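You operate a simulated robot arm through the tools that you are given. There is no shell and no other tool.

Carry out the task below with a simulated robot arm. There is one attempt and no reset: what you move stays moved.

JOB
Trace the drawing on the light box with the green pen.
Fine: tracing sheet over it, silver weight on the sheet, light on; stand the pen back in its block. Set down upright: what you pick out.

It is judged by the outcome, as a careful person would: the job done as asked, and still so three seconds after it is handed in. It fails if anything else is knocked over, pushed out of place, dropped, spilled or broken. Flat cloth is picked up by pressing the open fingertips on it (5 to 10 N) and closing them slowly along it; thin cloth reads only 2 to 8 mm in the jaws.

ROBOT AND FRAMES
A 7-joint arm with a two-finger parallel gripper, fixed in place. Base frame: the origin is on the floor under the middle of its stand, x ahead of it, y to its left, z up; the work surface is at about z = 0.79. Units: m, degrees, N and s.
With the tool pointing down near the work surface it reaches from about 0.44 to 0.92 m from the base axis. Its first joint turns from -143.0 to 143.0 degrees. Payload 3 kg.
The tool frame sits at the grasp point between the pads (the TCP): z along the fingers, y along the line on which they close. The tips reach 0.03 m beyond it. The gripper opens to 0.094 m. The fingers are 0.028 m wide and 0.01 m thick; the gripper's body (0.05 by 0.096 m) begins 0.055 m behind the TCP.
Orientation is told as [roll, pitch, yaw] about the base's x, y, z axes, in that order, counted from this pose: with the fingers straight down and closing along the base's y, the tool's x points along the base's -x, its y along +y and its z along -z.

CONTROLS
- The arm moves only by the tool jog_arm. Its argument "plan" is text: rows parted by semicolons, each of 7 numbers parted by spaces: the shift along the base's x, y, z in m, then the turn, a rotation vector about the base's x, y, z in degrees, then the gripper command, from -1 (fully open) to 1 (shut), values between in proportion. In form: x y z ax ay az claw; .... A call has 1 to 20 rows; each row shifts and turns the commanded pose from where the row before left it. Rows are played at 5 a second. More than 0.05 m and 8.6 degrees between two rows, or a gripper value outside its range, and nothing of the call is played. A pose out of reach is approached as far as the arm can. The call stops where the force on the tool passes 90 N (or 10 N more than at its start, if that is more) or the arm is blocked; 0.2 s more then pass. Each finger travels about 0.072 m/s and halts on what it meets, pressing with about 39 N; the grip force reading is that of the motor and also rises with nothing between the fingers. The clock runs only during rows and for 0.2 s after the last one: add rows that do not move to give the fingers time. The reply holds the time, the measured pose of the TCP, the force on the tool along the base axes, the opening and the grip force, in the units named above and with some noise, with the torque about the TCP (base axes, N m) and any sound that the robot's microphone picked up.
- Cameras (640 x 400 px; columns grow to the right, rows downward): "scene" is fixed at [0.0505, -0.492, 1.3809]; the picture's right is [0.77, -0.63, 0.00], its down [-0.25, -0.30, -0.92] and it looks along [0.58, 0.71, -0.39] (base axes); focal length 312 px, centre (320, 200). "wrist" rides on the gripper at [0.076, 0.014, -0.102] in the tool frame; the picture's right is [-0.18, 0.98, 0.00], its down [-0.75, -0.14, -0.64] and it looks along [-0.63, -0.12, 0.77] (tool axes); focal length 243 px, centre (320, 200).
- grab_frame(camera): a new picture of that camera. No time passes.
- point_at(camera, pixels): for up to 12 pixels [column, row] of the newest picture of that camera ("zoom" is the newest enlarged one), the place [x, y, z] in the base frame of the surface seen there, good to about 0.003 m, but the place of the scene camera against the robot may be out by one fixed shift of up to 0.025 m in any direction. No time passes.
- enlarge(camera, box): a new picture of the part [left, top, right, bottom] of that camera's present view, enlarged. No time passes.
- hand_in(): hands the job in; it is judged then, once.

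Open the gripper and draw the arm clear of the work before you hand the job in, unless the task says otherwise.

The tools are called after ">>>" as name(argument=value, ...) on one line, values as JSON. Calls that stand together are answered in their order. jog_arm: Moves the arm, as the interface text tells. Its arguments: {"type":"object","properties":{"plan":{"type":"string"}},"required":["plan"]} The other tools are called the same way: grab_frame (camera) takes a picture; point_at (camera, pixels) gives the place of the surface under pixels of a picture; enlarge (camera, box) takes an enlarged picture of a part of a camera's view; hand_in () hands the job in.

At the start:

```text
clock: 0.0
tool_pos: [0.563, 0.2768, 1.1242]
ee_rot: [0.0, 0.0, 0.1]
ft_force: [-0.7, -0.3, -0.5]
torque: [-0.02, 0.01, 0.02]
gripper_width: 0.0939
grasp_force: 0.1
```

scene: 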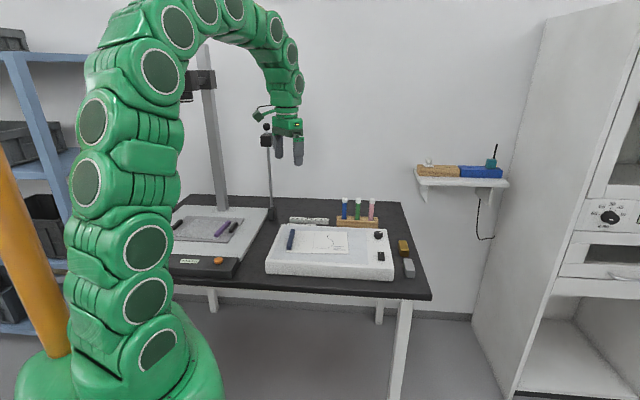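
wrist: 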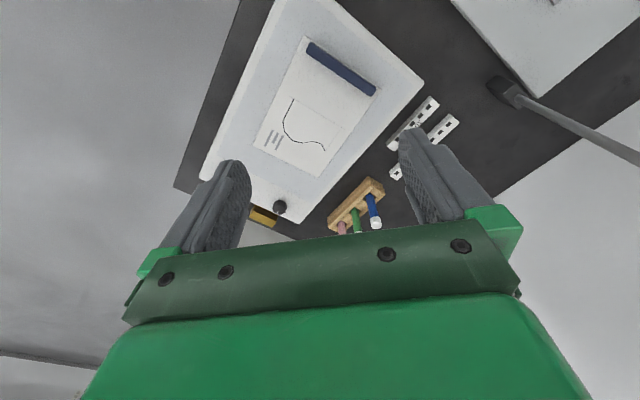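

I start by looking closely at the table: light box around (330,255), pens at (345-372,210), and objects near (405,258).

>>> enlarge(camera="scene", box=[255, 190, 435, 302])

>>> enlarge(camera="scene", box=[160, 190, 290, 290])

>>> enlarge(camera="wrist", box=[170, 0, 490, 240])

```text
3.56 times, centred on (345, 246) of scene
```

zoom: 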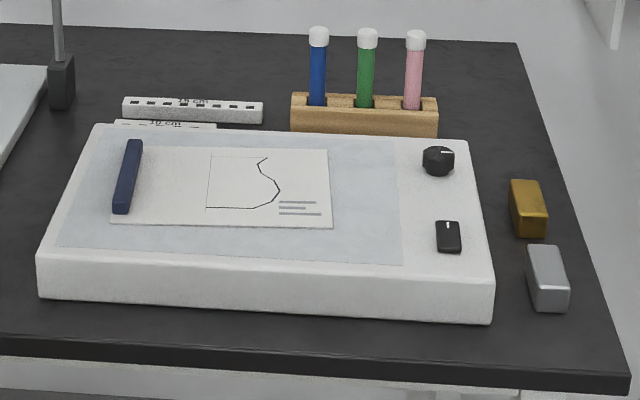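

```text
4.00 times, centred on (225, 240) of scene
```

zoom: 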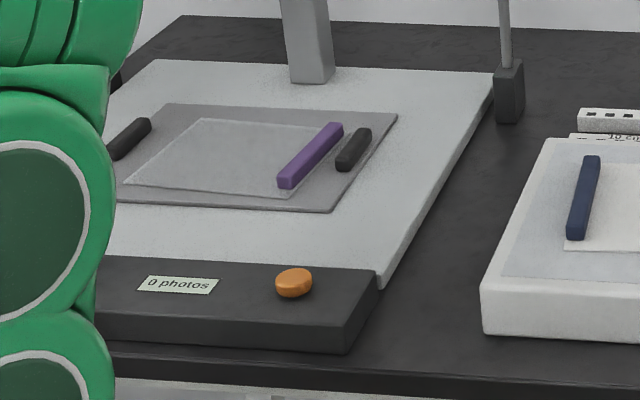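

```text
1.67 times, centred on (330, 120) of wrist
```

zoom: 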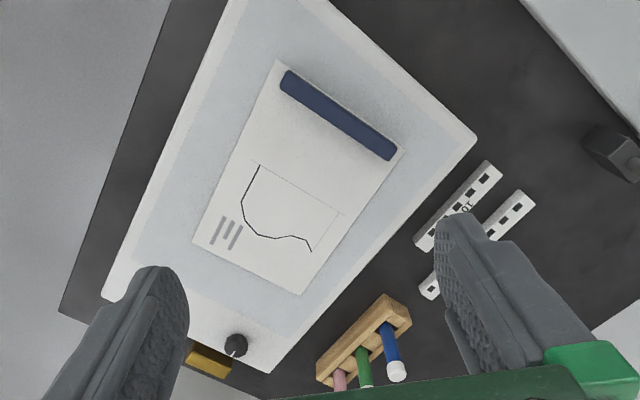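

The light box has a knob (437,160 in the zoom) and a rocker switch (448,236); a translucent sheet with a purple bar lies on the left copy stand. I measure places from the scene and the wrist cameras.

>>> point_at(camera="scene", pixels=[[358, 200], [345, 201], [372, 201], [378, 235], [381, 257], [403, 247], [408, 268], [291, 240], [221, 228], [234, 226], [180, 224], [233, 261]])

>>> point_at(camera="wrist", pixels=[[376, 222], [357, 228], [341, 228], [280, 206], [342, 70], [309, 38], [254, 147], [302, 177], [265, 216], [422, 82], [204, 180], [370, 192]])

```text
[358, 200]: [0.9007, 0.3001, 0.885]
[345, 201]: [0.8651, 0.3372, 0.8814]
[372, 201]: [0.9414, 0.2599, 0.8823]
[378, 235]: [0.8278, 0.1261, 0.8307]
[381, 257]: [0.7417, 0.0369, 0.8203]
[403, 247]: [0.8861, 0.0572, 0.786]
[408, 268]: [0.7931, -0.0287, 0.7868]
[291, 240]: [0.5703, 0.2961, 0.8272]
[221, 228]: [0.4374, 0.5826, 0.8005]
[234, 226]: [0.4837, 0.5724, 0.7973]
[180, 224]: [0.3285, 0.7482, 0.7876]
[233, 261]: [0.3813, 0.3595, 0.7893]
```

```text
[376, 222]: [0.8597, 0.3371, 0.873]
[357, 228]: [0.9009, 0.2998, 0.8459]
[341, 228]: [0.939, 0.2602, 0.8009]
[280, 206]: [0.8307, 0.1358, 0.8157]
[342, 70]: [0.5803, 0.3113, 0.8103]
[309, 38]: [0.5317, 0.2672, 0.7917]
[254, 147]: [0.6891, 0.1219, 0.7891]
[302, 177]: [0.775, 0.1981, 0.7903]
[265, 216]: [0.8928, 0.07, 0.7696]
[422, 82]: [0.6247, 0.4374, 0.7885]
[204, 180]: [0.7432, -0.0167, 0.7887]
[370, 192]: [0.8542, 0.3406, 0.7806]
```

Heights from the two cameras differ; I measure table, box and tray surface points in both to find the fixed shift.

>>> point_at(camera="scene", pixels=[[260, 260], [410, 285], [330, 240], [280, 262], [312, 262], [370, 268], [388, 265], [282, 230], [382, 230], [268, 271], [392, 277], [205, 230]])

>>> point_at(camera="wrist", pixels=[[410, 30], [190, 175], [215, 80], [440, 80], [400, 90], [330, 30], [285, 5], [540, 90], [520, 60], [300, 215], [268, 218], [250, 170]])

```text
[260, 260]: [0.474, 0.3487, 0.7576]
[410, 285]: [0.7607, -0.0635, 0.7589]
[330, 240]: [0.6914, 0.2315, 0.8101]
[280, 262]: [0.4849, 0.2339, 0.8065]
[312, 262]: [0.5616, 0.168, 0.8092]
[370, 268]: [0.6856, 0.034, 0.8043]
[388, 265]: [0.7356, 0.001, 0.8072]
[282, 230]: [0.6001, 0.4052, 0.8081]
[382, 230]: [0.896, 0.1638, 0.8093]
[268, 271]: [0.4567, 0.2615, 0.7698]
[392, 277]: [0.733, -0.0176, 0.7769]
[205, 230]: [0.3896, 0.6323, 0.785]
```

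```text
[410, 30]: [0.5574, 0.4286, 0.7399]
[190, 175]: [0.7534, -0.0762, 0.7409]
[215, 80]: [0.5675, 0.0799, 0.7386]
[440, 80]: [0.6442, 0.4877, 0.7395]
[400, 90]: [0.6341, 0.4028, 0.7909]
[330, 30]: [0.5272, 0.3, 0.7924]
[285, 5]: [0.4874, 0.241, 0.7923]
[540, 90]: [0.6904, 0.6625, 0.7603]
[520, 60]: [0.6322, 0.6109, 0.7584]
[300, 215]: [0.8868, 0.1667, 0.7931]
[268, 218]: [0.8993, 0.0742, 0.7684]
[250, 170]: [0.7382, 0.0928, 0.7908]
```

Table is at z≈0.740 and box top at z≈0.791 in the wrist frame (scene reads ~0.018 high). I check the obstacles: the pole with a ball at scene (266,130), the copy stand column and its camera.

>>> point_at(camera="scene", pixels=[[266, 127], [266, 140], [270, 180], [272, 213], [215, 205], [208, 100], [198, 80], [190, 95], [263, 113], [258, 116], [493, 165], [238, 272]])

>>> enlarge(camera="scene", box=[160, 50, 320, 150])

```text
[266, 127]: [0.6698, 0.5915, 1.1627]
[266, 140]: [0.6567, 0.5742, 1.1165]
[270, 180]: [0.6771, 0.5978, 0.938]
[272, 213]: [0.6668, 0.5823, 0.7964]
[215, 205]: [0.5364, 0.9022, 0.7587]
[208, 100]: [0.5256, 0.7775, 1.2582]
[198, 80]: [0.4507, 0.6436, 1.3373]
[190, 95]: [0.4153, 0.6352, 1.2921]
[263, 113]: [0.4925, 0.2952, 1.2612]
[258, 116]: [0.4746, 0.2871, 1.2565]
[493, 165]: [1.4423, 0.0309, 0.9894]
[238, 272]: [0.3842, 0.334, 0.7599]
```

```text
4.00 times, centred on (240, 100) of scene
```

zoom: 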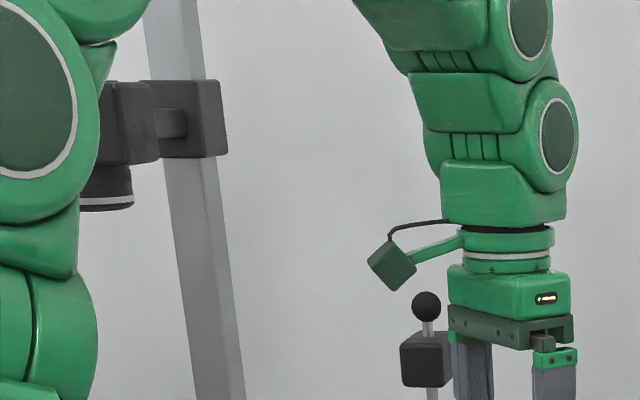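

The copy stand camera hangs over the sheet at about z≥1.22, and the pole is at about [0.67,0.58]. I swing the arm with yaw ~56° to a spot looking at the copy stand from the robot's side.

>>> jog_arm(plan="-0.03 0.018 -0.015 0 0 7 -1; -0.03 0.018 -0.015 0 0 7 -1; -0.03 0.018 -0.015 0 0 7 -1; -0.03 0.018 -0.015 0 0 7 -1; -0.03 0.018 -0.015 0 0 7 -1; -0.03 0.018 -0.015 0 0 7 -1; -0.03 0.018 -0.015 0 0 7 -1; -0.03 0.018 -0.015 0 0 7 -1; 0 0 0 0 0 0 -1")

>>> grab_frame(camera="wrist")

>>> grab_frame(camera="scene")

```text
clock: 2.0
tool_pos: [0.3233, 0.4212, 1.0041]
ee_rot: [0.0, 0.0, 56.0]
ft_force: [0.6, -0.1, -0.8]
torque: [0.0, -0.02, 0.01]
gripper_width: 0.094
grasp_force: 0.1
```

```text
taken
```

wrist: 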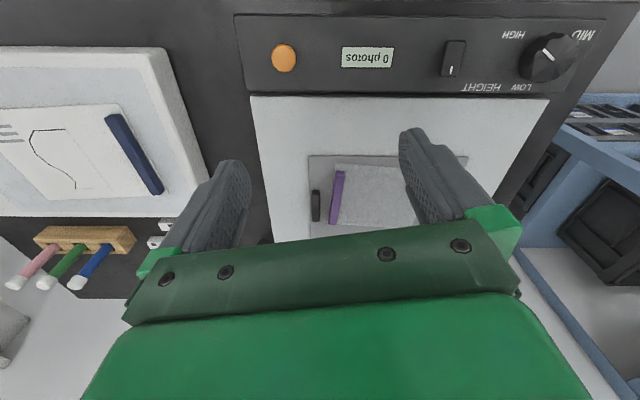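

```text
taken
```

scene: 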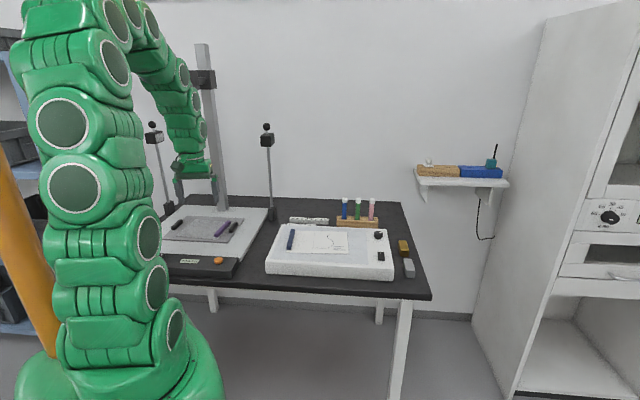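

The wrist view shows the mat with the purple bar (337,197) and a black bar (316,206); I enlarge it and measure.

>>> enlarge(camera="wrist", box=[250, 130, 490, 250])

>>> point_at(camera="wrist", pixels=[[340, 174], [333, 221], [337, 197], [345, 195], [316, 206], [380, 190], [344, 168], [280, 150], [284, 58], [395, 173], [370, 218], [330, 160]])

```text
2.67 times, centred on (370, 190) of wrist
```

zoom: 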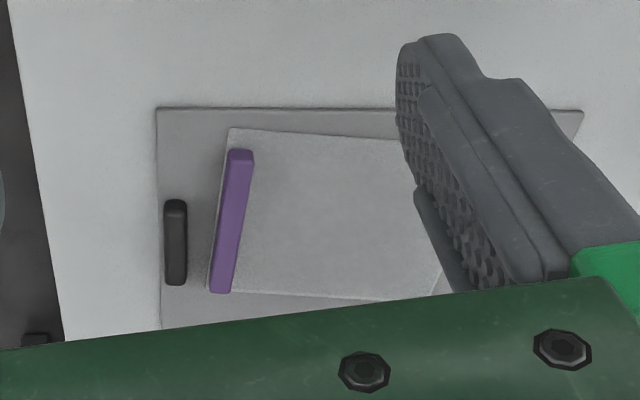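

```text
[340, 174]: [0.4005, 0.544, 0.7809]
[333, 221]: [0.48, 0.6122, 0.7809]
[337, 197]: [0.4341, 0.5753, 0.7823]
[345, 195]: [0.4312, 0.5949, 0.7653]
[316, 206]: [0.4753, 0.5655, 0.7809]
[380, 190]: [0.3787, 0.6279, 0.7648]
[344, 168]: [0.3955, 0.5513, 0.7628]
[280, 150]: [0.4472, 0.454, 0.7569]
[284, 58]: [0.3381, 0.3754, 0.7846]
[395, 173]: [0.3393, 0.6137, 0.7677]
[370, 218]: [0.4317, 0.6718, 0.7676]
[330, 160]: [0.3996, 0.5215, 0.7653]
```

The purple bar is the stiff edge of the translucent sheet (bar ≈0.105 m long, from [0.400,0.544] to [0.480,0.612]). Next I go look at the light box from above to measure drawing, switch and weights.

>>> jog_arm(plan="0.022 -0.0376 0.002 0 0 -7 -1; 0.022 -0.0376 0.002 0 0 -7 -1; 0.022 -0.0376 0.002 0 0 -7 -1; 0.022 -0.0376 0.002 0 0 -7 -1; 0.022 -0.0376 0.002 0 0 -7 -1; 0.022 -0.0376 0.002 0 0 -7 -1; 0.022 -0.0376 0.002 0 0 -7 -1; 0.022 -0.0376 0.002 0 0 -7 -1; 0 0 0 0 0 0 -1")

>>> grab_frame(camera="wrist")

```text
clock: 4.0
tool_pos: [0.4991, 0.1195, 1.0193]
ee_rot: [0.1, 0.0, -0.2]
ft_force: [0.1, 0.1, 0.1]
torque: [-0.01, -0.02, 0.03]
gripper_width: 0.094
grasp_force: 0.0
```

```text
taken
```

wrist: 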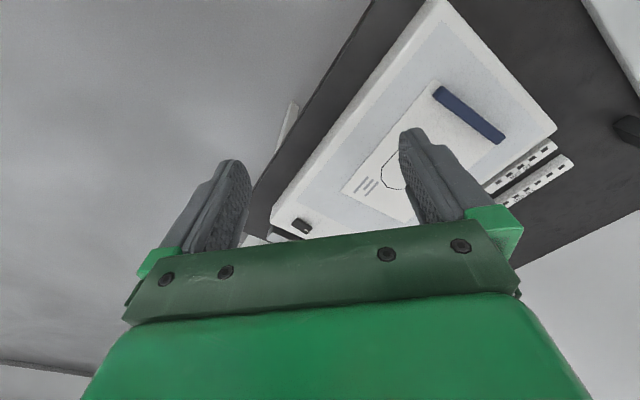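

Fingers hide part of the box. The box's long axis runs at about -45°, so I yaw to ~46° to look along its short axis.

>>> jog_arm(plan="0.004 -0.01 0.006 0 0 7.7 -1; 0.004 -0.01 0.006 0 0 7.7 -1; 0.004 -0.01 0.006 0 0 7.7 -1; 0.004 -0.01 0.006 0 0 7.7 -1; 0.004 -0.01 0.006 0 0 7.7 -1; 0.004 -0.01 0.006 0 0 7.7 -1; 0 0 0 0 0 0 -1")

>>> grab_frame(camera="wrist")

```text
clock: 5.6
tool_pos: [0.5233, 0.0589, 1.0557]
ee_rot: [0.0, 0.0, 46.3]
ft_force: [-0.8, 0.8, -0.4]
torque: [-0.01, 0.02, 0.0]
gripper_width: 0.0939
grasp_force: 0.1
```

```text
taken
```

wrist: 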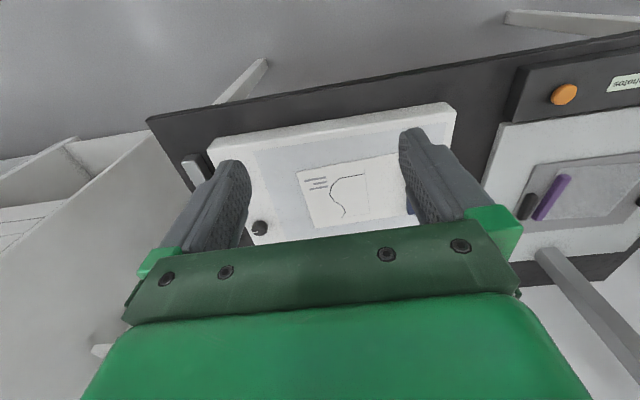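

The drawing now sits between the fingers (300-380,165-225). I enlarge it to read the curve.

>>> enlarge(camera="wrist", box=[240, 130, 420, 242])

```text
3.56 times, centred on (330, 186) of wrist
```

zoom: 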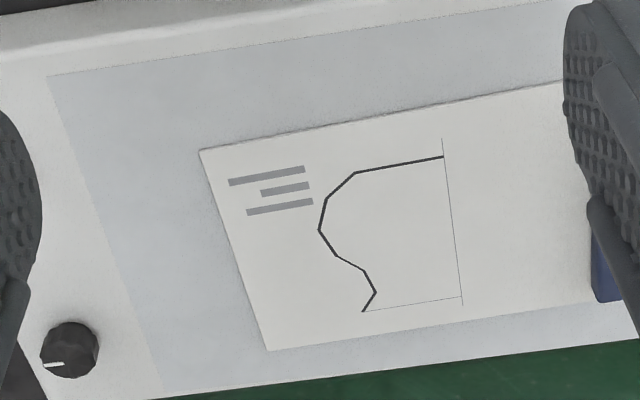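

The drawing is a bold profile polyline with thin axis lines. I measure the vertices and paper corners in this zoom.

>>> point_at(camera="zoom", pixels=[[443, 157], [355, 173], [327, 199], [319, 230], [337, 256], [363, 271], [375, 292], [362, 311], [443, 138], [463, 305], [200, 150], [268, 350]])

>>> point_at(camera="wrist", pixels=[[260, 228], [195, 170], [408, 205], [565, 93], [209, 150], [450, 104], [268, 242], [240, 165], [550, 195], [527, 205], [395, 155], [320, 135]])

```text
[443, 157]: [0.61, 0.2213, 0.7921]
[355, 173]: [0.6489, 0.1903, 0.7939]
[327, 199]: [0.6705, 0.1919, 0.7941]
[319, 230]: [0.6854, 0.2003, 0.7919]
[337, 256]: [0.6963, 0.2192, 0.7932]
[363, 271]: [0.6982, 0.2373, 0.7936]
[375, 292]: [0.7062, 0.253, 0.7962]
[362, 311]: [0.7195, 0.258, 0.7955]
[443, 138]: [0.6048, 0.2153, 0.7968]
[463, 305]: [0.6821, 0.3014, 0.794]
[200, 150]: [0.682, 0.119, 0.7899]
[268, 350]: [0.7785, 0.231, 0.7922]
```

```text
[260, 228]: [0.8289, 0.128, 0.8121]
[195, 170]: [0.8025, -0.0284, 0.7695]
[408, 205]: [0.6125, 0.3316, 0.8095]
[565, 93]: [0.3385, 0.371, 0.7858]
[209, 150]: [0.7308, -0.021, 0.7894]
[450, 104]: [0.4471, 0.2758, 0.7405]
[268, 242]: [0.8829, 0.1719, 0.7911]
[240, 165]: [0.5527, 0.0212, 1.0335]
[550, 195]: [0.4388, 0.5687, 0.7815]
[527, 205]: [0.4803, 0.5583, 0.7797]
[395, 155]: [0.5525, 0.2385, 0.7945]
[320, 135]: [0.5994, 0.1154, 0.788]
```

Next I shift along the box toward its switch end (box corner at [0.731,-0.021]) and lower a bit to see switch, knob and weights.

>>> jog_arm(plan="0.027 -0.027 -0.015 0 0 0 -1; 0.027 -0.027 -0.015 0 0 0 -1; 0.027 -0.027 -0.015 0 0 0 -1; 0.027 -0.027 -0.015 0 0 0 -1; 0 0 0 0 0 0 -1")

>>> grab_frame(camera="wrist")

>>> enlarge(camera="wrist", box=[230, 100, 430, 240])

```text
clock: 6.8
tool_pos: [0.6299, -0.0484, 0.9954]
ee_rot: [0.1, -0.1, 46.2]
ft_force: [-0.7, 0.4, 0.7]
torque: [-0.02, -0.03, -0.02]
gripper_width: 0.0942
grasp_force: 0.0
```

```text
taken
```

wrist: 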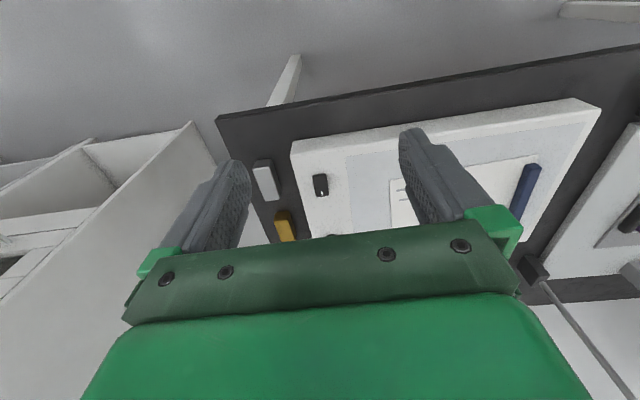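

```text
2.86 times, centred on (330, 170) of wrist
```

zoom: 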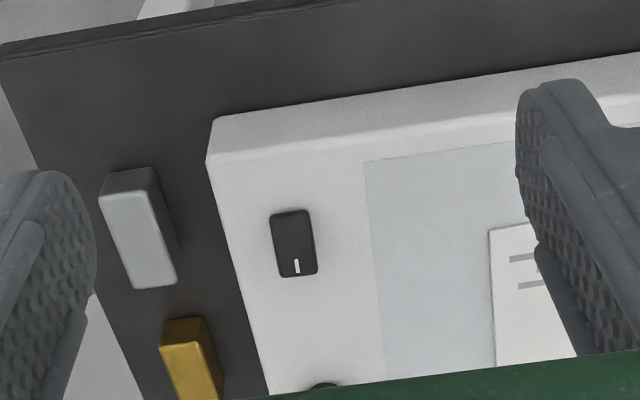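

The rocker is at zoom (295,243) with its white mark on the far end; the silver bar is at (137,238). I measure heights on the rocker's two ends and the weight's top corners.

>>> point_at(camera="zoom", pixels=[[290, 218], [297, 265], [275, 215], [308, 213], [280, 273], [314, 268], [100, 197], [147, 191], [133, 288], [177, 282], [240, 200], [137, 240]])

>>> enlarge(camera="wrist", box=[300, 160, 345, 205])

```text
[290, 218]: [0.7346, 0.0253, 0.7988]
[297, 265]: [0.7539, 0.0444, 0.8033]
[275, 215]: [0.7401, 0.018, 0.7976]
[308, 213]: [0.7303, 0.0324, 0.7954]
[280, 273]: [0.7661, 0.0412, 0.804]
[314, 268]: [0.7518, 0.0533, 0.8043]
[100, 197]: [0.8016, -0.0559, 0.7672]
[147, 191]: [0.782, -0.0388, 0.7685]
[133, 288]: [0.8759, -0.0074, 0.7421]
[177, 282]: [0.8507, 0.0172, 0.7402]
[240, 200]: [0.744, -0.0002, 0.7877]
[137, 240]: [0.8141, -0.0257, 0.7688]
```

```text
8.89 times, centred on (322, 182) of wrist
```

zoom: 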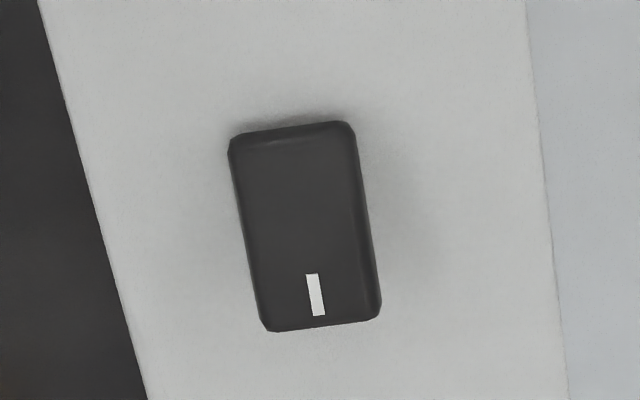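

The marked far end of the rocker is raised (z 0.804 against 0.797), so that end is pressed to turn it on. I now measure the sheet and paper corners with the scene camera to compare sizes.

>>> grab_frame(camera="scene")

>>> point_at(camera="scene", pixels=[[211, 220], [239, 222], [233, 239], [193, 236], [296, 231], [347, 232], [348, 253.5], [286, 252], [408, 262], [413, 273], [403, 275], [400, 262]])

>>> enlarge(camera="scene", box=[165, 205, 275, 275])

```text
taken
```

scene: 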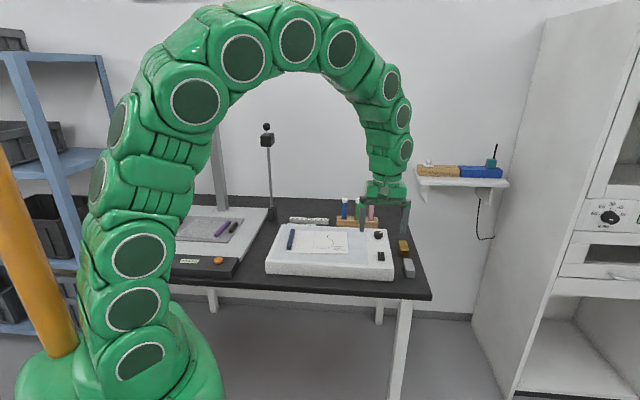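

```text
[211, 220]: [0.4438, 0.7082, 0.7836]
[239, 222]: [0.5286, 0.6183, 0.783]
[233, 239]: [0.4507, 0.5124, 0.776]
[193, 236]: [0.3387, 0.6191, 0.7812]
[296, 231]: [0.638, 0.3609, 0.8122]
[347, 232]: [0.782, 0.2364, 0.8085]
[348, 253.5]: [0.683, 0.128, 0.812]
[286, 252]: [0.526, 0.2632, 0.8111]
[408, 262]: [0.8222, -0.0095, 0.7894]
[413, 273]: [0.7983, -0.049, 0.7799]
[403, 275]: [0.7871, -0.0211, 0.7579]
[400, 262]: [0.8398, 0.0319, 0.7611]
```

```text
5.71 times, centred on (220, 240) of scene
```

zoom: 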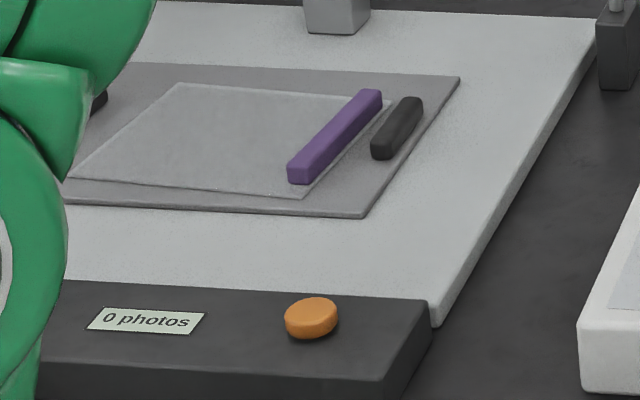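

I mis-scaled the sheet corners; in the new zoom they are (180,85),(382,98),(303,198),(72,178). I measure them there.

>>> point_at(camera="zoom", pixels=[[180, 85], [384, 103], [303, 197], [74, 177], [370, 92], [296, 178], [398, 130], [200, 140], [500, 60], [150, 100], [330, 206], [455, 80]])

```text
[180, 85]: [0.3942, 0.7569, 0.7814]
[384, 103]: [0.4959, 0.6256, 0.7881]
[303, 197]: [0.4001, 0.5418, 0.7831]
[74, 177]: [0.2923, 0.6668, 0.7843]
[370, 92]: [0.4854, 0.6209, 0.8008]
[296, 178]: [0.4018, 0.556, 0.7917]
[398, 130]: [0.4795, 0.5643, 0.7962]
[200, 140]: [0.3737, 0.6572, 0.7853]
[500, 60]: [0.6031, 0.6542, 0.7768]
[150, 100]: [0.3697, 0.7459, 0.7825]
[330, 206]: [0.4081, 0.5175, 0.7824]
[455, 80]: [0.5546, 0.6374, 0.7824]
```

The sheet is about 0.165 × 0.13 m with the bar along a short edge; paper is about 0.20 × 0.148 m. I go back to the copy stand at yaw ~41° for a closer look at the bar and the sheet.

>>> jog_arm(plan="-0.02 0.0392 0 0 0 -0.39 -1; -0.02 0.0392 0 0 0 -0.39 -1; -0.02 0.0392 0 0 0 -0.39 -1; -0.02 0.0392 0 0 0 -0.39 -1; -0.02 0.0392 0 0 0 -0.39 -1; -0.02 0.0392 0 0 0 -0.39 -1; -0.02 0.0392 0 0 0 -0.39 -1; -0.02 0.0392 0 0 0 -0.39 -1; -0.02 0.0392 0 0 0 -0.39 -1; -0.02 0.0392 0 0 0 -0.39 -1; -0.02 0.0392 -0.01 0 0 -0.39 -1; -0.02 0.0392 -0.01 0 0 -0.39 -1; -0.02 0.0392 -0.01 0 0 -0.39 -1; -0.02 0.0392 -0.01 0 0 -0.39 -1; 0 0 0 0 0 0 -1")

>>> grab_frame(camera="wrist")

>>> grab_frame(camera="scene")

```text
clock: 10.0
tool_pos: [0.3499, 0.5015, 0.9542]
ee_rot: [0.0, 0.0, 40.7]
ft_force: [-0.9, 0.0, 0.4]
torque: [-0.03, 0.01, 0.0]
gripper_width: 0.0939
grasp_force: 0.0
```

```text
taken
```

wrist: 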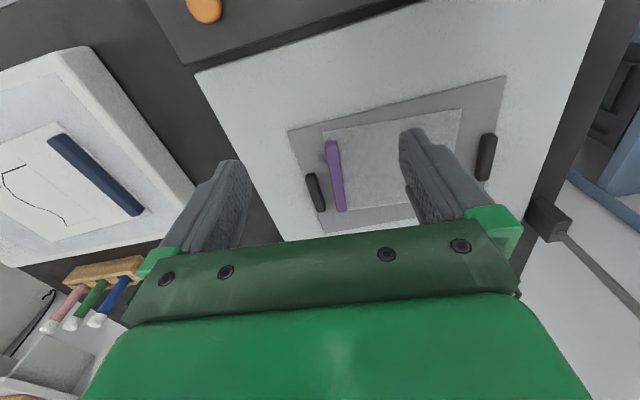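

```text
taken
```

scene: 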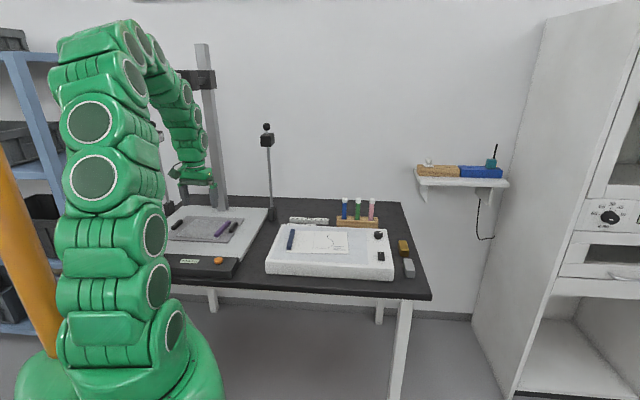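

The arm is clear of the stand camera here. I enlarge the bar area at (335,175) and measure bar ends, black bars and sheet corners.

>>> enlarge(camera="wrist", box=[270, 90, 430, 240])

>>> point_at(camera="wrist", pixels=[[331, 142], [341, 208], [336, 175], [309, 176], [321, 208], [315, 192], [323, 131], [461, 108], [332, 219], [410, 205], [370, 160], [300, 220]])

```text
2.67 times, centred on (350, 165) of wrist
```

zoom: 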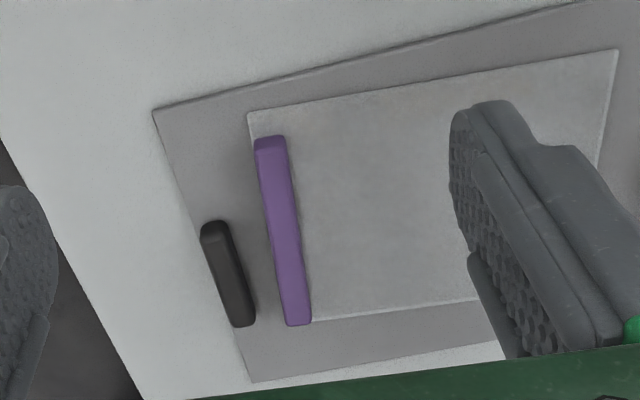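

```text
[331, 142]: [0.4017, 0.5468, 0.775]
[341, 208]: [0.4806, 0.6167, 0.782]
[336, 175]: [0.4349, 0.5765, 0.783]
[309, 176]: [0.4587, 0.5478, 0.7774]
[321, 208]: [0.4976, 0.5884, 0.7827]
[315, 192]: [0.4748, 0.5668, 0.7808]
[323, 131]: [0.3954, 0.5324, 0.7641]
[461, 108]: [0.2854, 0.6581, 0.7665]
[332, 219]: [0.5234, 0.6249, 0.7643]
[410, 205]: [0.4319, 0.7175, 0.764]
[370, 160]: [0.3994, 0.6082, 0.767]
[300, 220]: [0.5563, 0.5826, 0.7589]
```

Bar centre ≈[0.4405,0.581], direction ≈41.3°, top z 0.782; the black bar is ~35 mm aside. I hover above the bar at z=0.86 with the opening narrowed to ~0.03 m and check alignment.

>>> jog_arm(plan="0.0204 0.0179 -0.0235 0 0 0.2 0.36; 0.0204 0.0179 -0.0235 0 0 0.2 0.36; 0.0204 0.0179 -0.0235 0 0 0.2 0.36; 0.0204 0.0179 -0.0235 0 0 0 0.36; 0 0 0 0 0 0 0.36")

>>> grab_frame(camera="wrist")

>>> grab_frame(camera="scene")

```text
clock: 11.2
tool_pos: [0.4341, 0.5719, 0.8606]
ee_rot: [0.1, 0.0, 41.4]
ft_force: [-0.3, 0.4, 0.2]
torque: [0.03, -0.01, 0.01]
gripper_width: 0.0299
grasp_force: 0.0
```

```text
taken
```

wrist: 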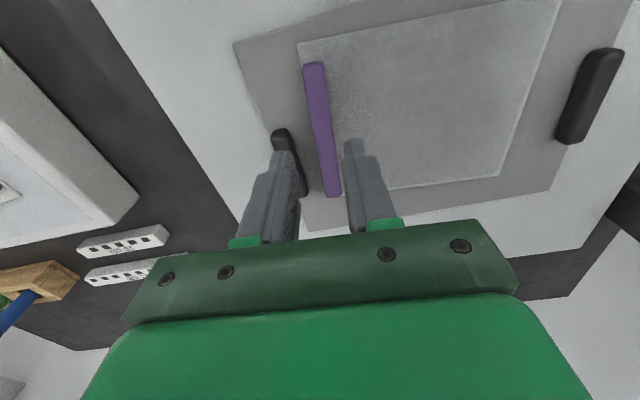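

```text
taken
```

scene: 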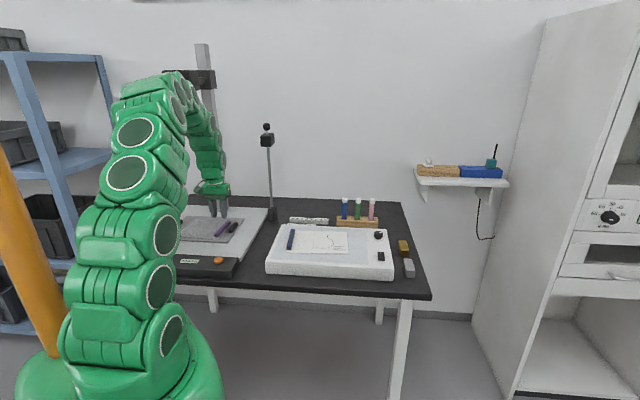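

Well placed roughly; at this closer range I re-measure the bar, black bar and sheet corners to refine alignment.

>>> point_at(camera="wrist", pixels=[[314, 68], [324, 128], [331, 190], [317, 90], [328, 160], [298, 42], [563, 0], [500, 177], [282, 133], [296, 175], [400, 100], [337, 197]])

>>> enlarge(camera="scene", box=[100, 40, 300, 260])

```text
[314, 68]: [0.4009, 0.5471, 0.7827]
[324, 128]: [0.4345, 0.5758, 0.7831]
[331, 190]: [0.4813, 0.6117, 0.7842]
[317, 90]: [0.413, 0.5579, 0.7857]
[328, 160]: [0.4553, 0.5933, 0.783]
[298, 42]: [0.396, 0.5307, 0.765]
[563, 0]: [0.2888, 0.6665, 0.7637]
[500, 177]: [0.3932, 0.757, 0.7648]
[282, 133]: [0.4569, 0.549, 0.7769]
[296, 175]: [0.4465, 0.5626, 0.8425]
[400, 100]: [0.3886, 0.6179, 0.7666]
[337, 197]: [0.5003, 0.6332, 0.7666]
```

```text
1.82 times, centred on (200, 150) of scene
```

zoom: 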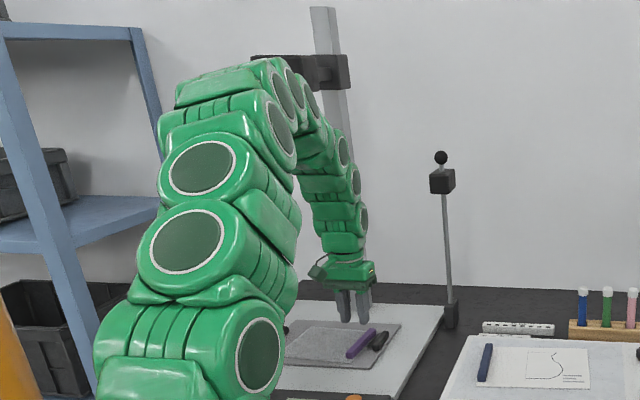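

TCP is ~2 mm off the bar's line and ~1° in yaw; I correct and descend to TCP z≈0.798 (tips ≈0.768, just above the sheet).

>>> jog_arm(plan="-0.0014 0.0017 -0.015 0 0 -1.2 0.36; 0 0 -0.018 0 0 0 0.36; 0 0 -0.016 0 0 0 0.36; 0 0 -0.0135 0 0 0 0.36; 0 0 0 0 0 0 0.36")

>>> grab_frame(camera="wrist")

>>> enlarge(camera="scene", box=[160, 170, 290, 270])

```text
clock: 12.4
tool_pos: [0.4325, 0.5738, 0.7976]
ee_rot: [0.1, 0.0, 40.1]
ft_force: [0.1, -0.5, 0.0]
torque: [-0.02, 0.0, -0.01]
gripper_width: 0.0299
grasp_force: 0.1
```

```text
taken
```

wrist: 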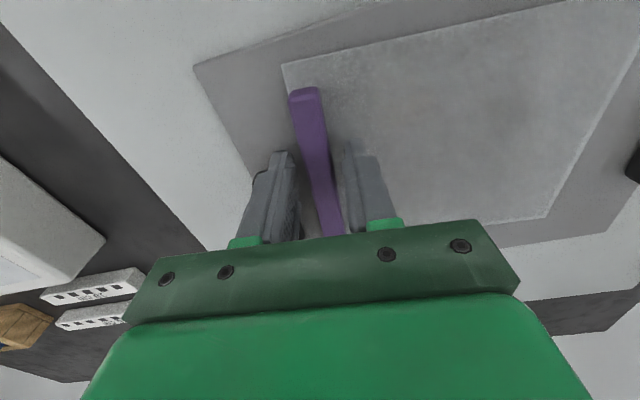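

```text
4.00 times, centred on (225, 220) of scene
```

zoom: 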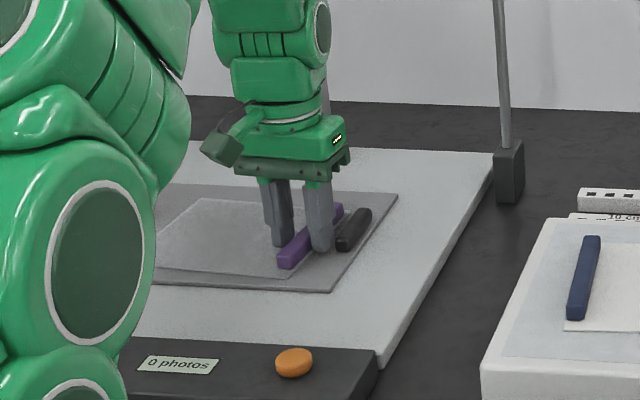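

The fingers straddle the bar cleanly. I close on the bar and give it time.

>>> jog_arm(plan="0 0 0 0 0 0 0.6; 0 0 0 0 0 0 0.8; 0 0 0 0 0 0 1; 0 0 0 0 0 0 1; 0 0 0 0 0 0 1")

```text
clock: 13.6
tool_pos: [0.4324, 0.5742, 0.7981]
ee_rot: [0.0, 0.0, 40.0]
ft_force: [0.1, 0.0, -0.4]
torque: [-0.04, -0.02, 0.04]
gripper_width: 0.0147
grasp_force: 38.9
```

The bar is held (width 14.7 mm, 38.9 N). I lift 0.03 m slowly and look how the sheet behaves.

>>> jog_arm(plan="0 0 0.01 0 0 0 1; 0 0 0.01 0 0 0 1; 0 0 0.01 0 0 0 1; 0 0 0 0 0 0 1")

>>> grab_frame(camera="wrist")

>>> enlarge(camera="scene", box=[160, 170, 290, 270])

```text
clock: 14.6
tool_pos: [0.4324, 0.5734, 0.829]
ee_rot: [0.0, 0.0, 40.1]
ft_force: [-0.4, 0.2, -1.1]
torque: [-0.04, -0.03, -0.01]
gripper_width: 0.0145
grasp_force: 39.6
```

```text
taken
```

wrist: 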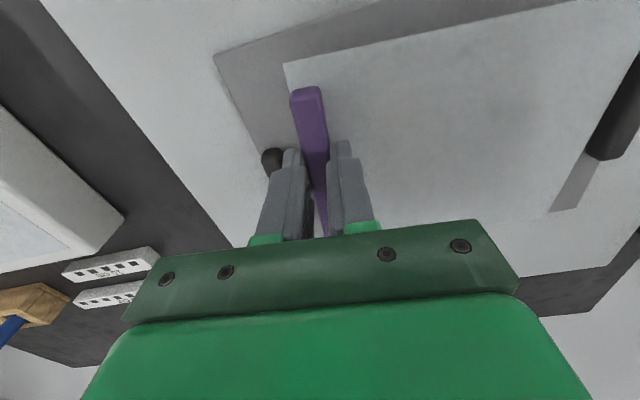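

```text
4.00 times, centred on (225, 220) of scene
```

zoom: 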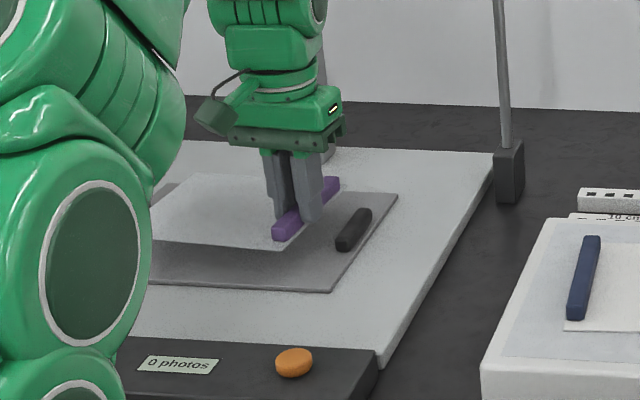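

The sheet is stiff and lifts as one plate. Before carrying it I take many points of the drawing with the scene camera to refine its pose.

>>> enlarge(camera="scene", box=[280, 222, 360, 262])

```text
8.00 times, centred on (320, 242) of scene
```

zoom: 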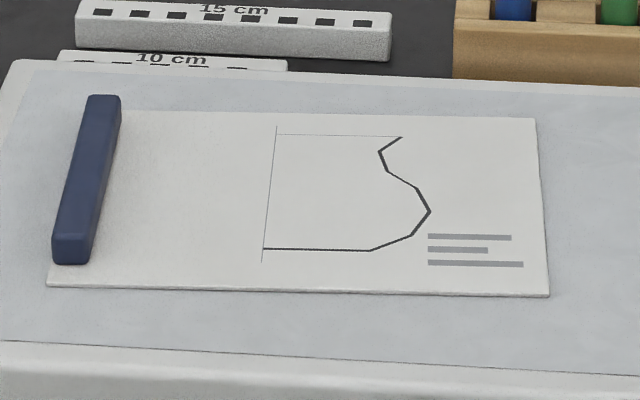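

I measure the vertices, corners and axis ends in this zoom.

>>> point_at(camera="zoom", pixels=[[264, 249], [370, 251], [412, 235], [430, 211], [416, 187], [388, 171], [379, 151], [402, 137], [276, 127], [262, 262], [535, 119], [548, 296]])

>>> point_at(camera="zoom", pixels=[[316, 250], [391, 243], [421, 223], [423, 199], [402, 179], [384, 161], [390, 144], [330, 135], [269, 195], [542, 208], [48, 285], [300, 290]])

>>> point_at(camera="zoom", pixels=[[105, 98], [70, 262], [88, 170], [120, 112], [90, 260], [104, 190], [400, 293], [200, 288], [450, 117], [300, 115], [200, 112], [500, 118]])

```text
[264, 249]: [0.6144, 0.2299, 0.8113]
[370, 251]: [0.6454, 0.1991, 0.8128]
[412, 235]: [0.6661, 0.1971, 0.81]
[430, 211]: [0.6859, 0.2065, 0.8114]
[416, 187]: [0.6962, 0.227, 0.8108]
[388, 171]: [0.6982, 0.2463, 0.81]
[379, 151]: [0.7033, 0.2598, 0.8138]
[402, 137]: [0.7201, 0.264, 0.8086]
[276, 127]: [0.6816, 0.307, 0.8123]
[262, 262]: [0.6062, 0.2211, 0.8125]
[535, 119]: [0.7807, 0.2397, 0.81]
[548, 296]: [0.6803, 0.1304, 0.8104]
```

```text
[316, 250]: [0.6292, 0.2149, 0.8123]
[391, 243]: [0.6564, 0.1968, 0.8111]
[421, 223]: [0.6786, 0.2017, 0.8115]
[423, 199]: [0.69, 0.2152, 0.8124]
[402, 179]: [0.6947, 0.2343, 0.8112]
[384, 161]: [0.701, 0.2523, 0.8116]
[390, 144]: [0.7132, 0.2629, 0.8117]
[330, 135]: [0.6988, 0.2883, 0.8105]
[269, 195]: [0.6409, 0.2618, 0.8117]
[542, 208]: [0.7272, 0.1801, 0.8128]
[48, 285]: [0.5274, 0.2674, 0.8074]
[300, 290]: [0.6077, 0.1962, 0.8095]
```

```text
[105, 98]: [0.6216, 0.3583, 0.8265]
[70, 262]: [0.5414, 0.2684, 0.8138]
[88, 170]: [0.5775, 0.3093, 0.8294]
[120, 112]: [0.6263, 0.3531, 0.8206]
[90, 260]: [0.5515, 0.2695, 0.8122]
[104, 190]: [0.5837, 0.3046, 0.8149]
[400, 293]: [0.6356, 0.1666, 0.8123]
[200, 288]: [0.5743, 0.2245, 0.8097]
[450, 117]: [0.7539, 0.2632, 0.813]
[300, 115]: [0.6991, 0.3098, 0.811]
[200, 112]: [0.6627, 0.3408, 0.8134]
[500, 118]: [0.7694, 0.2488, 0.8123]
```

Scene offset averages (-0.0005,+0.0076,+0.0185). I carry the sheet in a gently rising path away from the stand camera to hover over the light box at about [0.718,0.175,0.90], yaw 48.5°.

>>> jog_arm(plan="0.012 -0.018 0.01 0 0 0 1; 0.018 -0.027 0.012 0 0 0.7 1; 0.022 -0.031 0.012 0 0 0.7 1; 0.022 -0.031 0.012 0 0 0.7 1; 0.022 -0.031 0.012 0 0 0.7 1; 0.022 -0.031 0.012 0 0 0.7 1; 0.022 -0.031 0 0 0 0.7 1; 0.022 -0.031 0 0 0 0.7 1; 0.022 -0.031 0 0 0 0.7 1; 0.022 -0.031 0 0 0 0.7 1; 0.022 -0.031 0 0 0 0.7 1; 0.022 -0.031 0 0 0 0.7 1; 0.018 -0.025 0 0 0 0.7 1; 0.012 -0.018 0 0 0 0.7 1; 0 0 0 0 0 0 1")

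>>> grab_frame(camera="wrist")

>>> grab_frame(camera="scene")

```text
clock: 17.8
tool_pos: [0.7127, 0.1763, 0.8984]
ee_rot: [0.0, 0.0, 49.2]
ft_force: [-0.5, 0.4, -0.5]
torque: [0.0, 0.01, 0.0]
gripper_width: 0.0151
grasp_force: 39.4
```

```text
taken
```

wrist: 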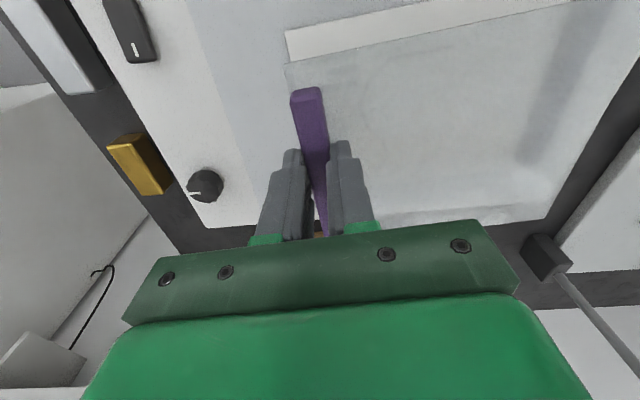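

```text
taken
```

scene: 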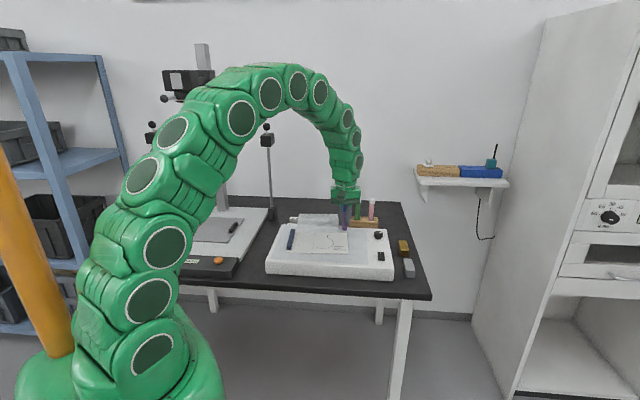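

The sheet hovers over the box. I enlarge both views and measure the sheet's corners relative to the tool.

>>> enlarge(camera="scene", box=[260, 190, 400, 280])

>>> point_at(camera="wrist", pixels=[[286, 66], [545, 216], [305, 93], [400, 100], [500, 60], [545, 150], [580, 10], [400, 45], [300, 40], [287, 33], [440, 215], [480, 30]])

```text
4.44 times, centred on (330, 235) of scene
```

zoom: 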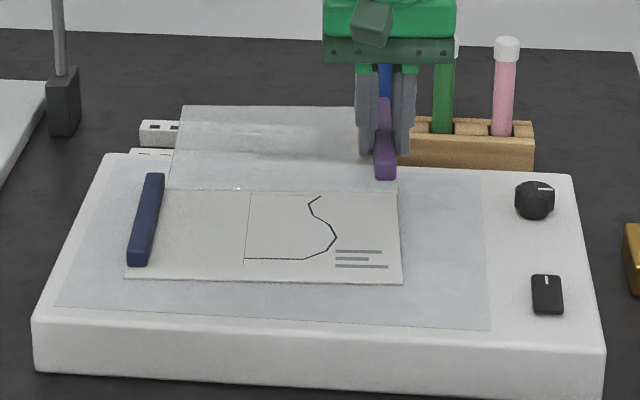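

```text
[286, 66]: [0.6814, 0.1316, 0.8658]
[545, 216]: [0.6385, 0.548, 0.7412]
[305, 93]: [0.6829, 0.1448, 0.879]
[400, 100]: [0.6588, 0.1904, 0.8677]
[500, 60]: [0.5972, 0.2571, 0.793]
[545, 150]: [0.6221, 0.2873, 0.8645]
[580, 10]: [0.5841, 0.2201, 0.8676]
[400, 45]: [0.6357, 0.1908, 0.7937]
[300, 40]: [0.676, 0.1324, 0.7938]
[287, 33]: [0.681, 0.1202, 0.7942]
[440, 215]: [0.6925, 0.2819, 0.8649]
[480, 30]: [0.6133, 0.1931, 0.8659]
```

I measure the airborne sheet's far corners in the scene zoom: (168,186), (184,107), (396,190).

>>> enlarge(camera="scene", box=[285, 205, 365, 250])

```text
8.00 times, centred on (325, 228) of scene
```

zoom: 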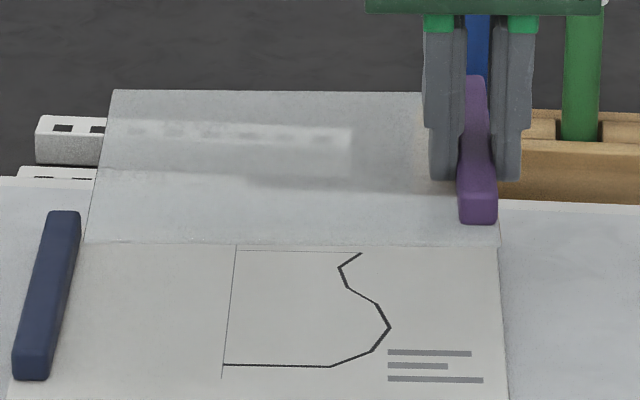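

>>> point_at(camera="zoom", pixels=[[87, 240], [115, 92], [497, 243], [300, 240], [100, 160], [250, 95], [475, 80], [478, 215], [300, 170], [400, 150], [180, 200], [330, 95]])

```text
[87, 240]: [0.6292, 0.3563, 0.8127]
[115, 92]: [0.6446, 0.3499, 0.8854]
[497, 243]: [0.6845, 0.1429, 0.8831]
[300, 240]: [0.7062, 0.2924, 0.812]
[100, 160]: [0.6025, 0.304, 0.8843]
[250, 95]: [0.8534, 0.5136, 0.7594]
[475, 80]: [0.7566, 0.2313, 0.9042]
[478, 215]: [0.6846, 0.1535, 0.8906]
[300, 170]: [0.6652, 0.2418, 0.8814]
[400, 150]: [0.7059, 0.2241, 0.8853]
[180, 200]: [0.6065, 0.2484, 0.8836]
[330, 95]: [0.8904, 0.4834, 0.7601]
```

Sheet extents relative to the tool: along −0.052…+0.078, far edge 0.162 out. Target TCP is [0.718,0.176]; I correct 6 mm in x and descend to z≈0.836.

>>> jog_arm(plan="0.003 0 -0.012 0 0 -0.4 1; 0.0027 0 -0.015 0 0 -0.3 1; 0 0 -0.015 0 0 0 1; 0 0 -0.012 0 0 0 1; 0 0 -0.008 0 0 0 1; 0 0 0 0 0 0 1")

>>> grab_frame(camera="wrist")

>>> enlarge(camera="scene", box=[275, 205, 375, 265])

```text
clock: 19.2
tool_pos: [0.7176, 0.1749, 0.8363]
ee_rot: [0.0, 0.1, 48.5]
ft_force: [1.2, 1.2, -0.6]
torque: [-0.01, 0.0, -0.03]
gripper_width: 0.0147
grasp_force: 39.2
```

```text
taken
```

wrist: 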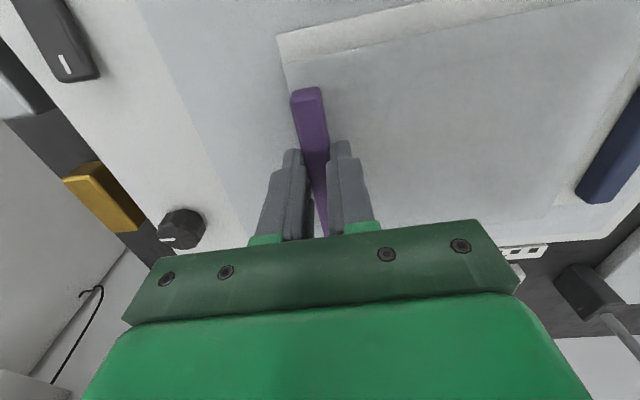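

```text
6.40 times, centred on (325, 235) of scene
```

zoom: 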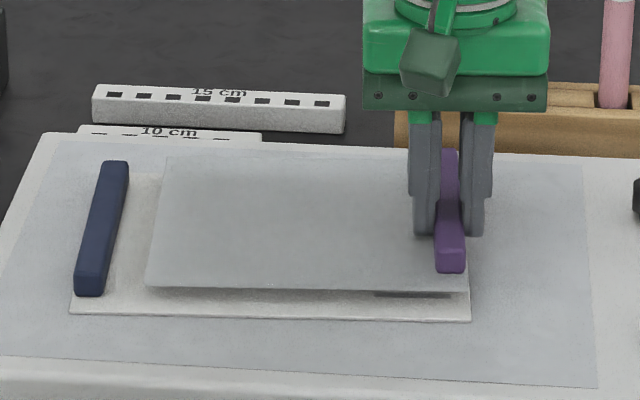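

Sheet is level and well aligned ~1 cm above the paper. I lower in 2-3 mm steps to about z 0.826 and watch the force.

>>> jog_arm(plan="0.0005 0.001 -0.004 0 0 0 1; 0 0 -0.003 0 0 0 1; 0 0 -0.002 0 0 0 1; 0 0 0 0 0 0 1")

```text
clock: 20.2
tool_pos: [0.7172, 0.1759, 0.8278]
ee_rot: [-0.1, 0.0, 48.6]
ft_force: [-0.1, 1.0, 0.8]
torque: [0.02, -0.01, -0.01]
gripper_width: 0.0146
grasp_force: 38.9
```

>>> jog_arm(plan="0 0 -0.0012 0 0 0 1; 0 0 -0.0012 0 0 0 1; 0 0 0 0 0 0 1")

>>> enlarge(camera="scene", box=[275, 205, 375, 265])

```text
clock: 21.0
tool_pos: [0.7192, 0.1771, 0.8271]
ee_rot: [-0.2, -0.1, 48.4]
ft_force: [-0.3, -0.3, 38.3]
torque: [-0.08, 0.25, 0.02]
gripper_width: 0.0146
grasp_force: 39.1
```

```text
6.40 times, centred on (325, 235) of scene
```

zoom: 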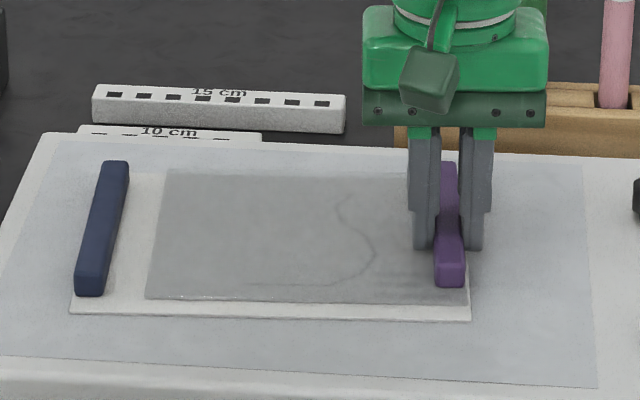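

Contact is made (38 N), the curve shows faintly through the sheet. I ease up 1.5 mm, then open the fingers a little.

>>> jog_arm(plan="0 0 0.0014 0 0 0 1; 0 0 0 0 0 0 0.6; 0 0 0 0 0 0 0.45; 0 0 0 0 0 0 0.4; 0 0 0 0 0 0 0.4")

>>> enlarge(camera="scene", box=[275, 205, 375, 265])

```text
clock: 22.2
tool_pos: [0.7174, 0.1774, 0.826]
ee_rot: [-0.1, 0.0, 48.5]
ft_force: [-0.8, -0.7, -0.1]
torque: [-0.02, 0.0, 0.0]
gripper_width: 0.0285
grasp_force: 0.0
```

```text
6.40 times, centred on (325, 235) of scene
```

zoom: 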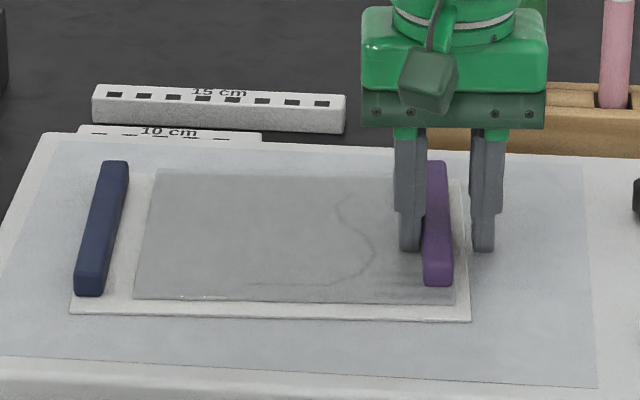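

The sheet slid ~4 mm with the left finger but still covers the drawing and clears the navy bar. I open a touch more to free the left finger and lift straight up.

>>> jog_arm(plan="0 0 0 0 0 0 0.25; 0 0 0.003 0 0 0 0.25; 0 0 0.015 0 0 0 0.25; 0 0 0.03 0 0 0 0.25; 0 0 0.04 0 0 0 0.25; 0 0 0 0 0 0 0.25")

>>> enlarge(camera="scene", box=[275, 205, 375, 265])

>>> grab_frame(camera="wrist")

```text
clock: 23.6
tool_pos: [0.7177, 0.1755, 0.9143]
ee_rot: [0.0, 0.0, 48.5]
ft_force: [-0.8, 0.0, 0.0]
torque: [0.01, 0.01, -0.01]
gripper_width: 0.0353
grasp_force: 0.2
```

```text
6.40 times, centred on (325, 235) of scene
```

zoom: 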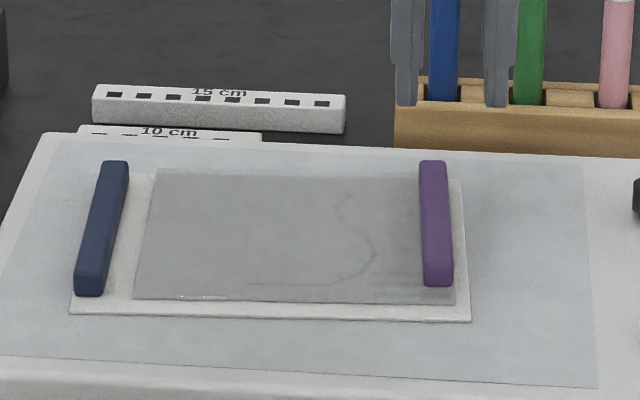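

```text
taken
```

wrist: 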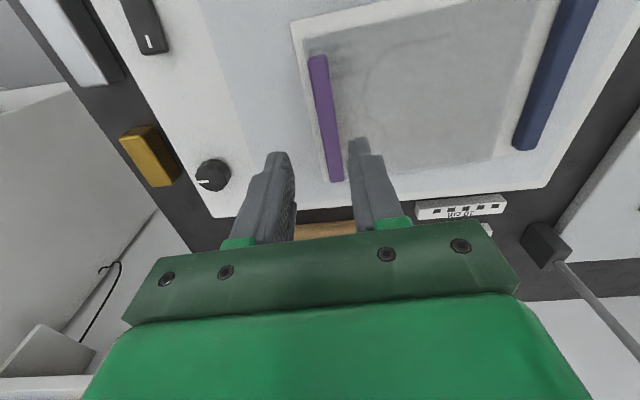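

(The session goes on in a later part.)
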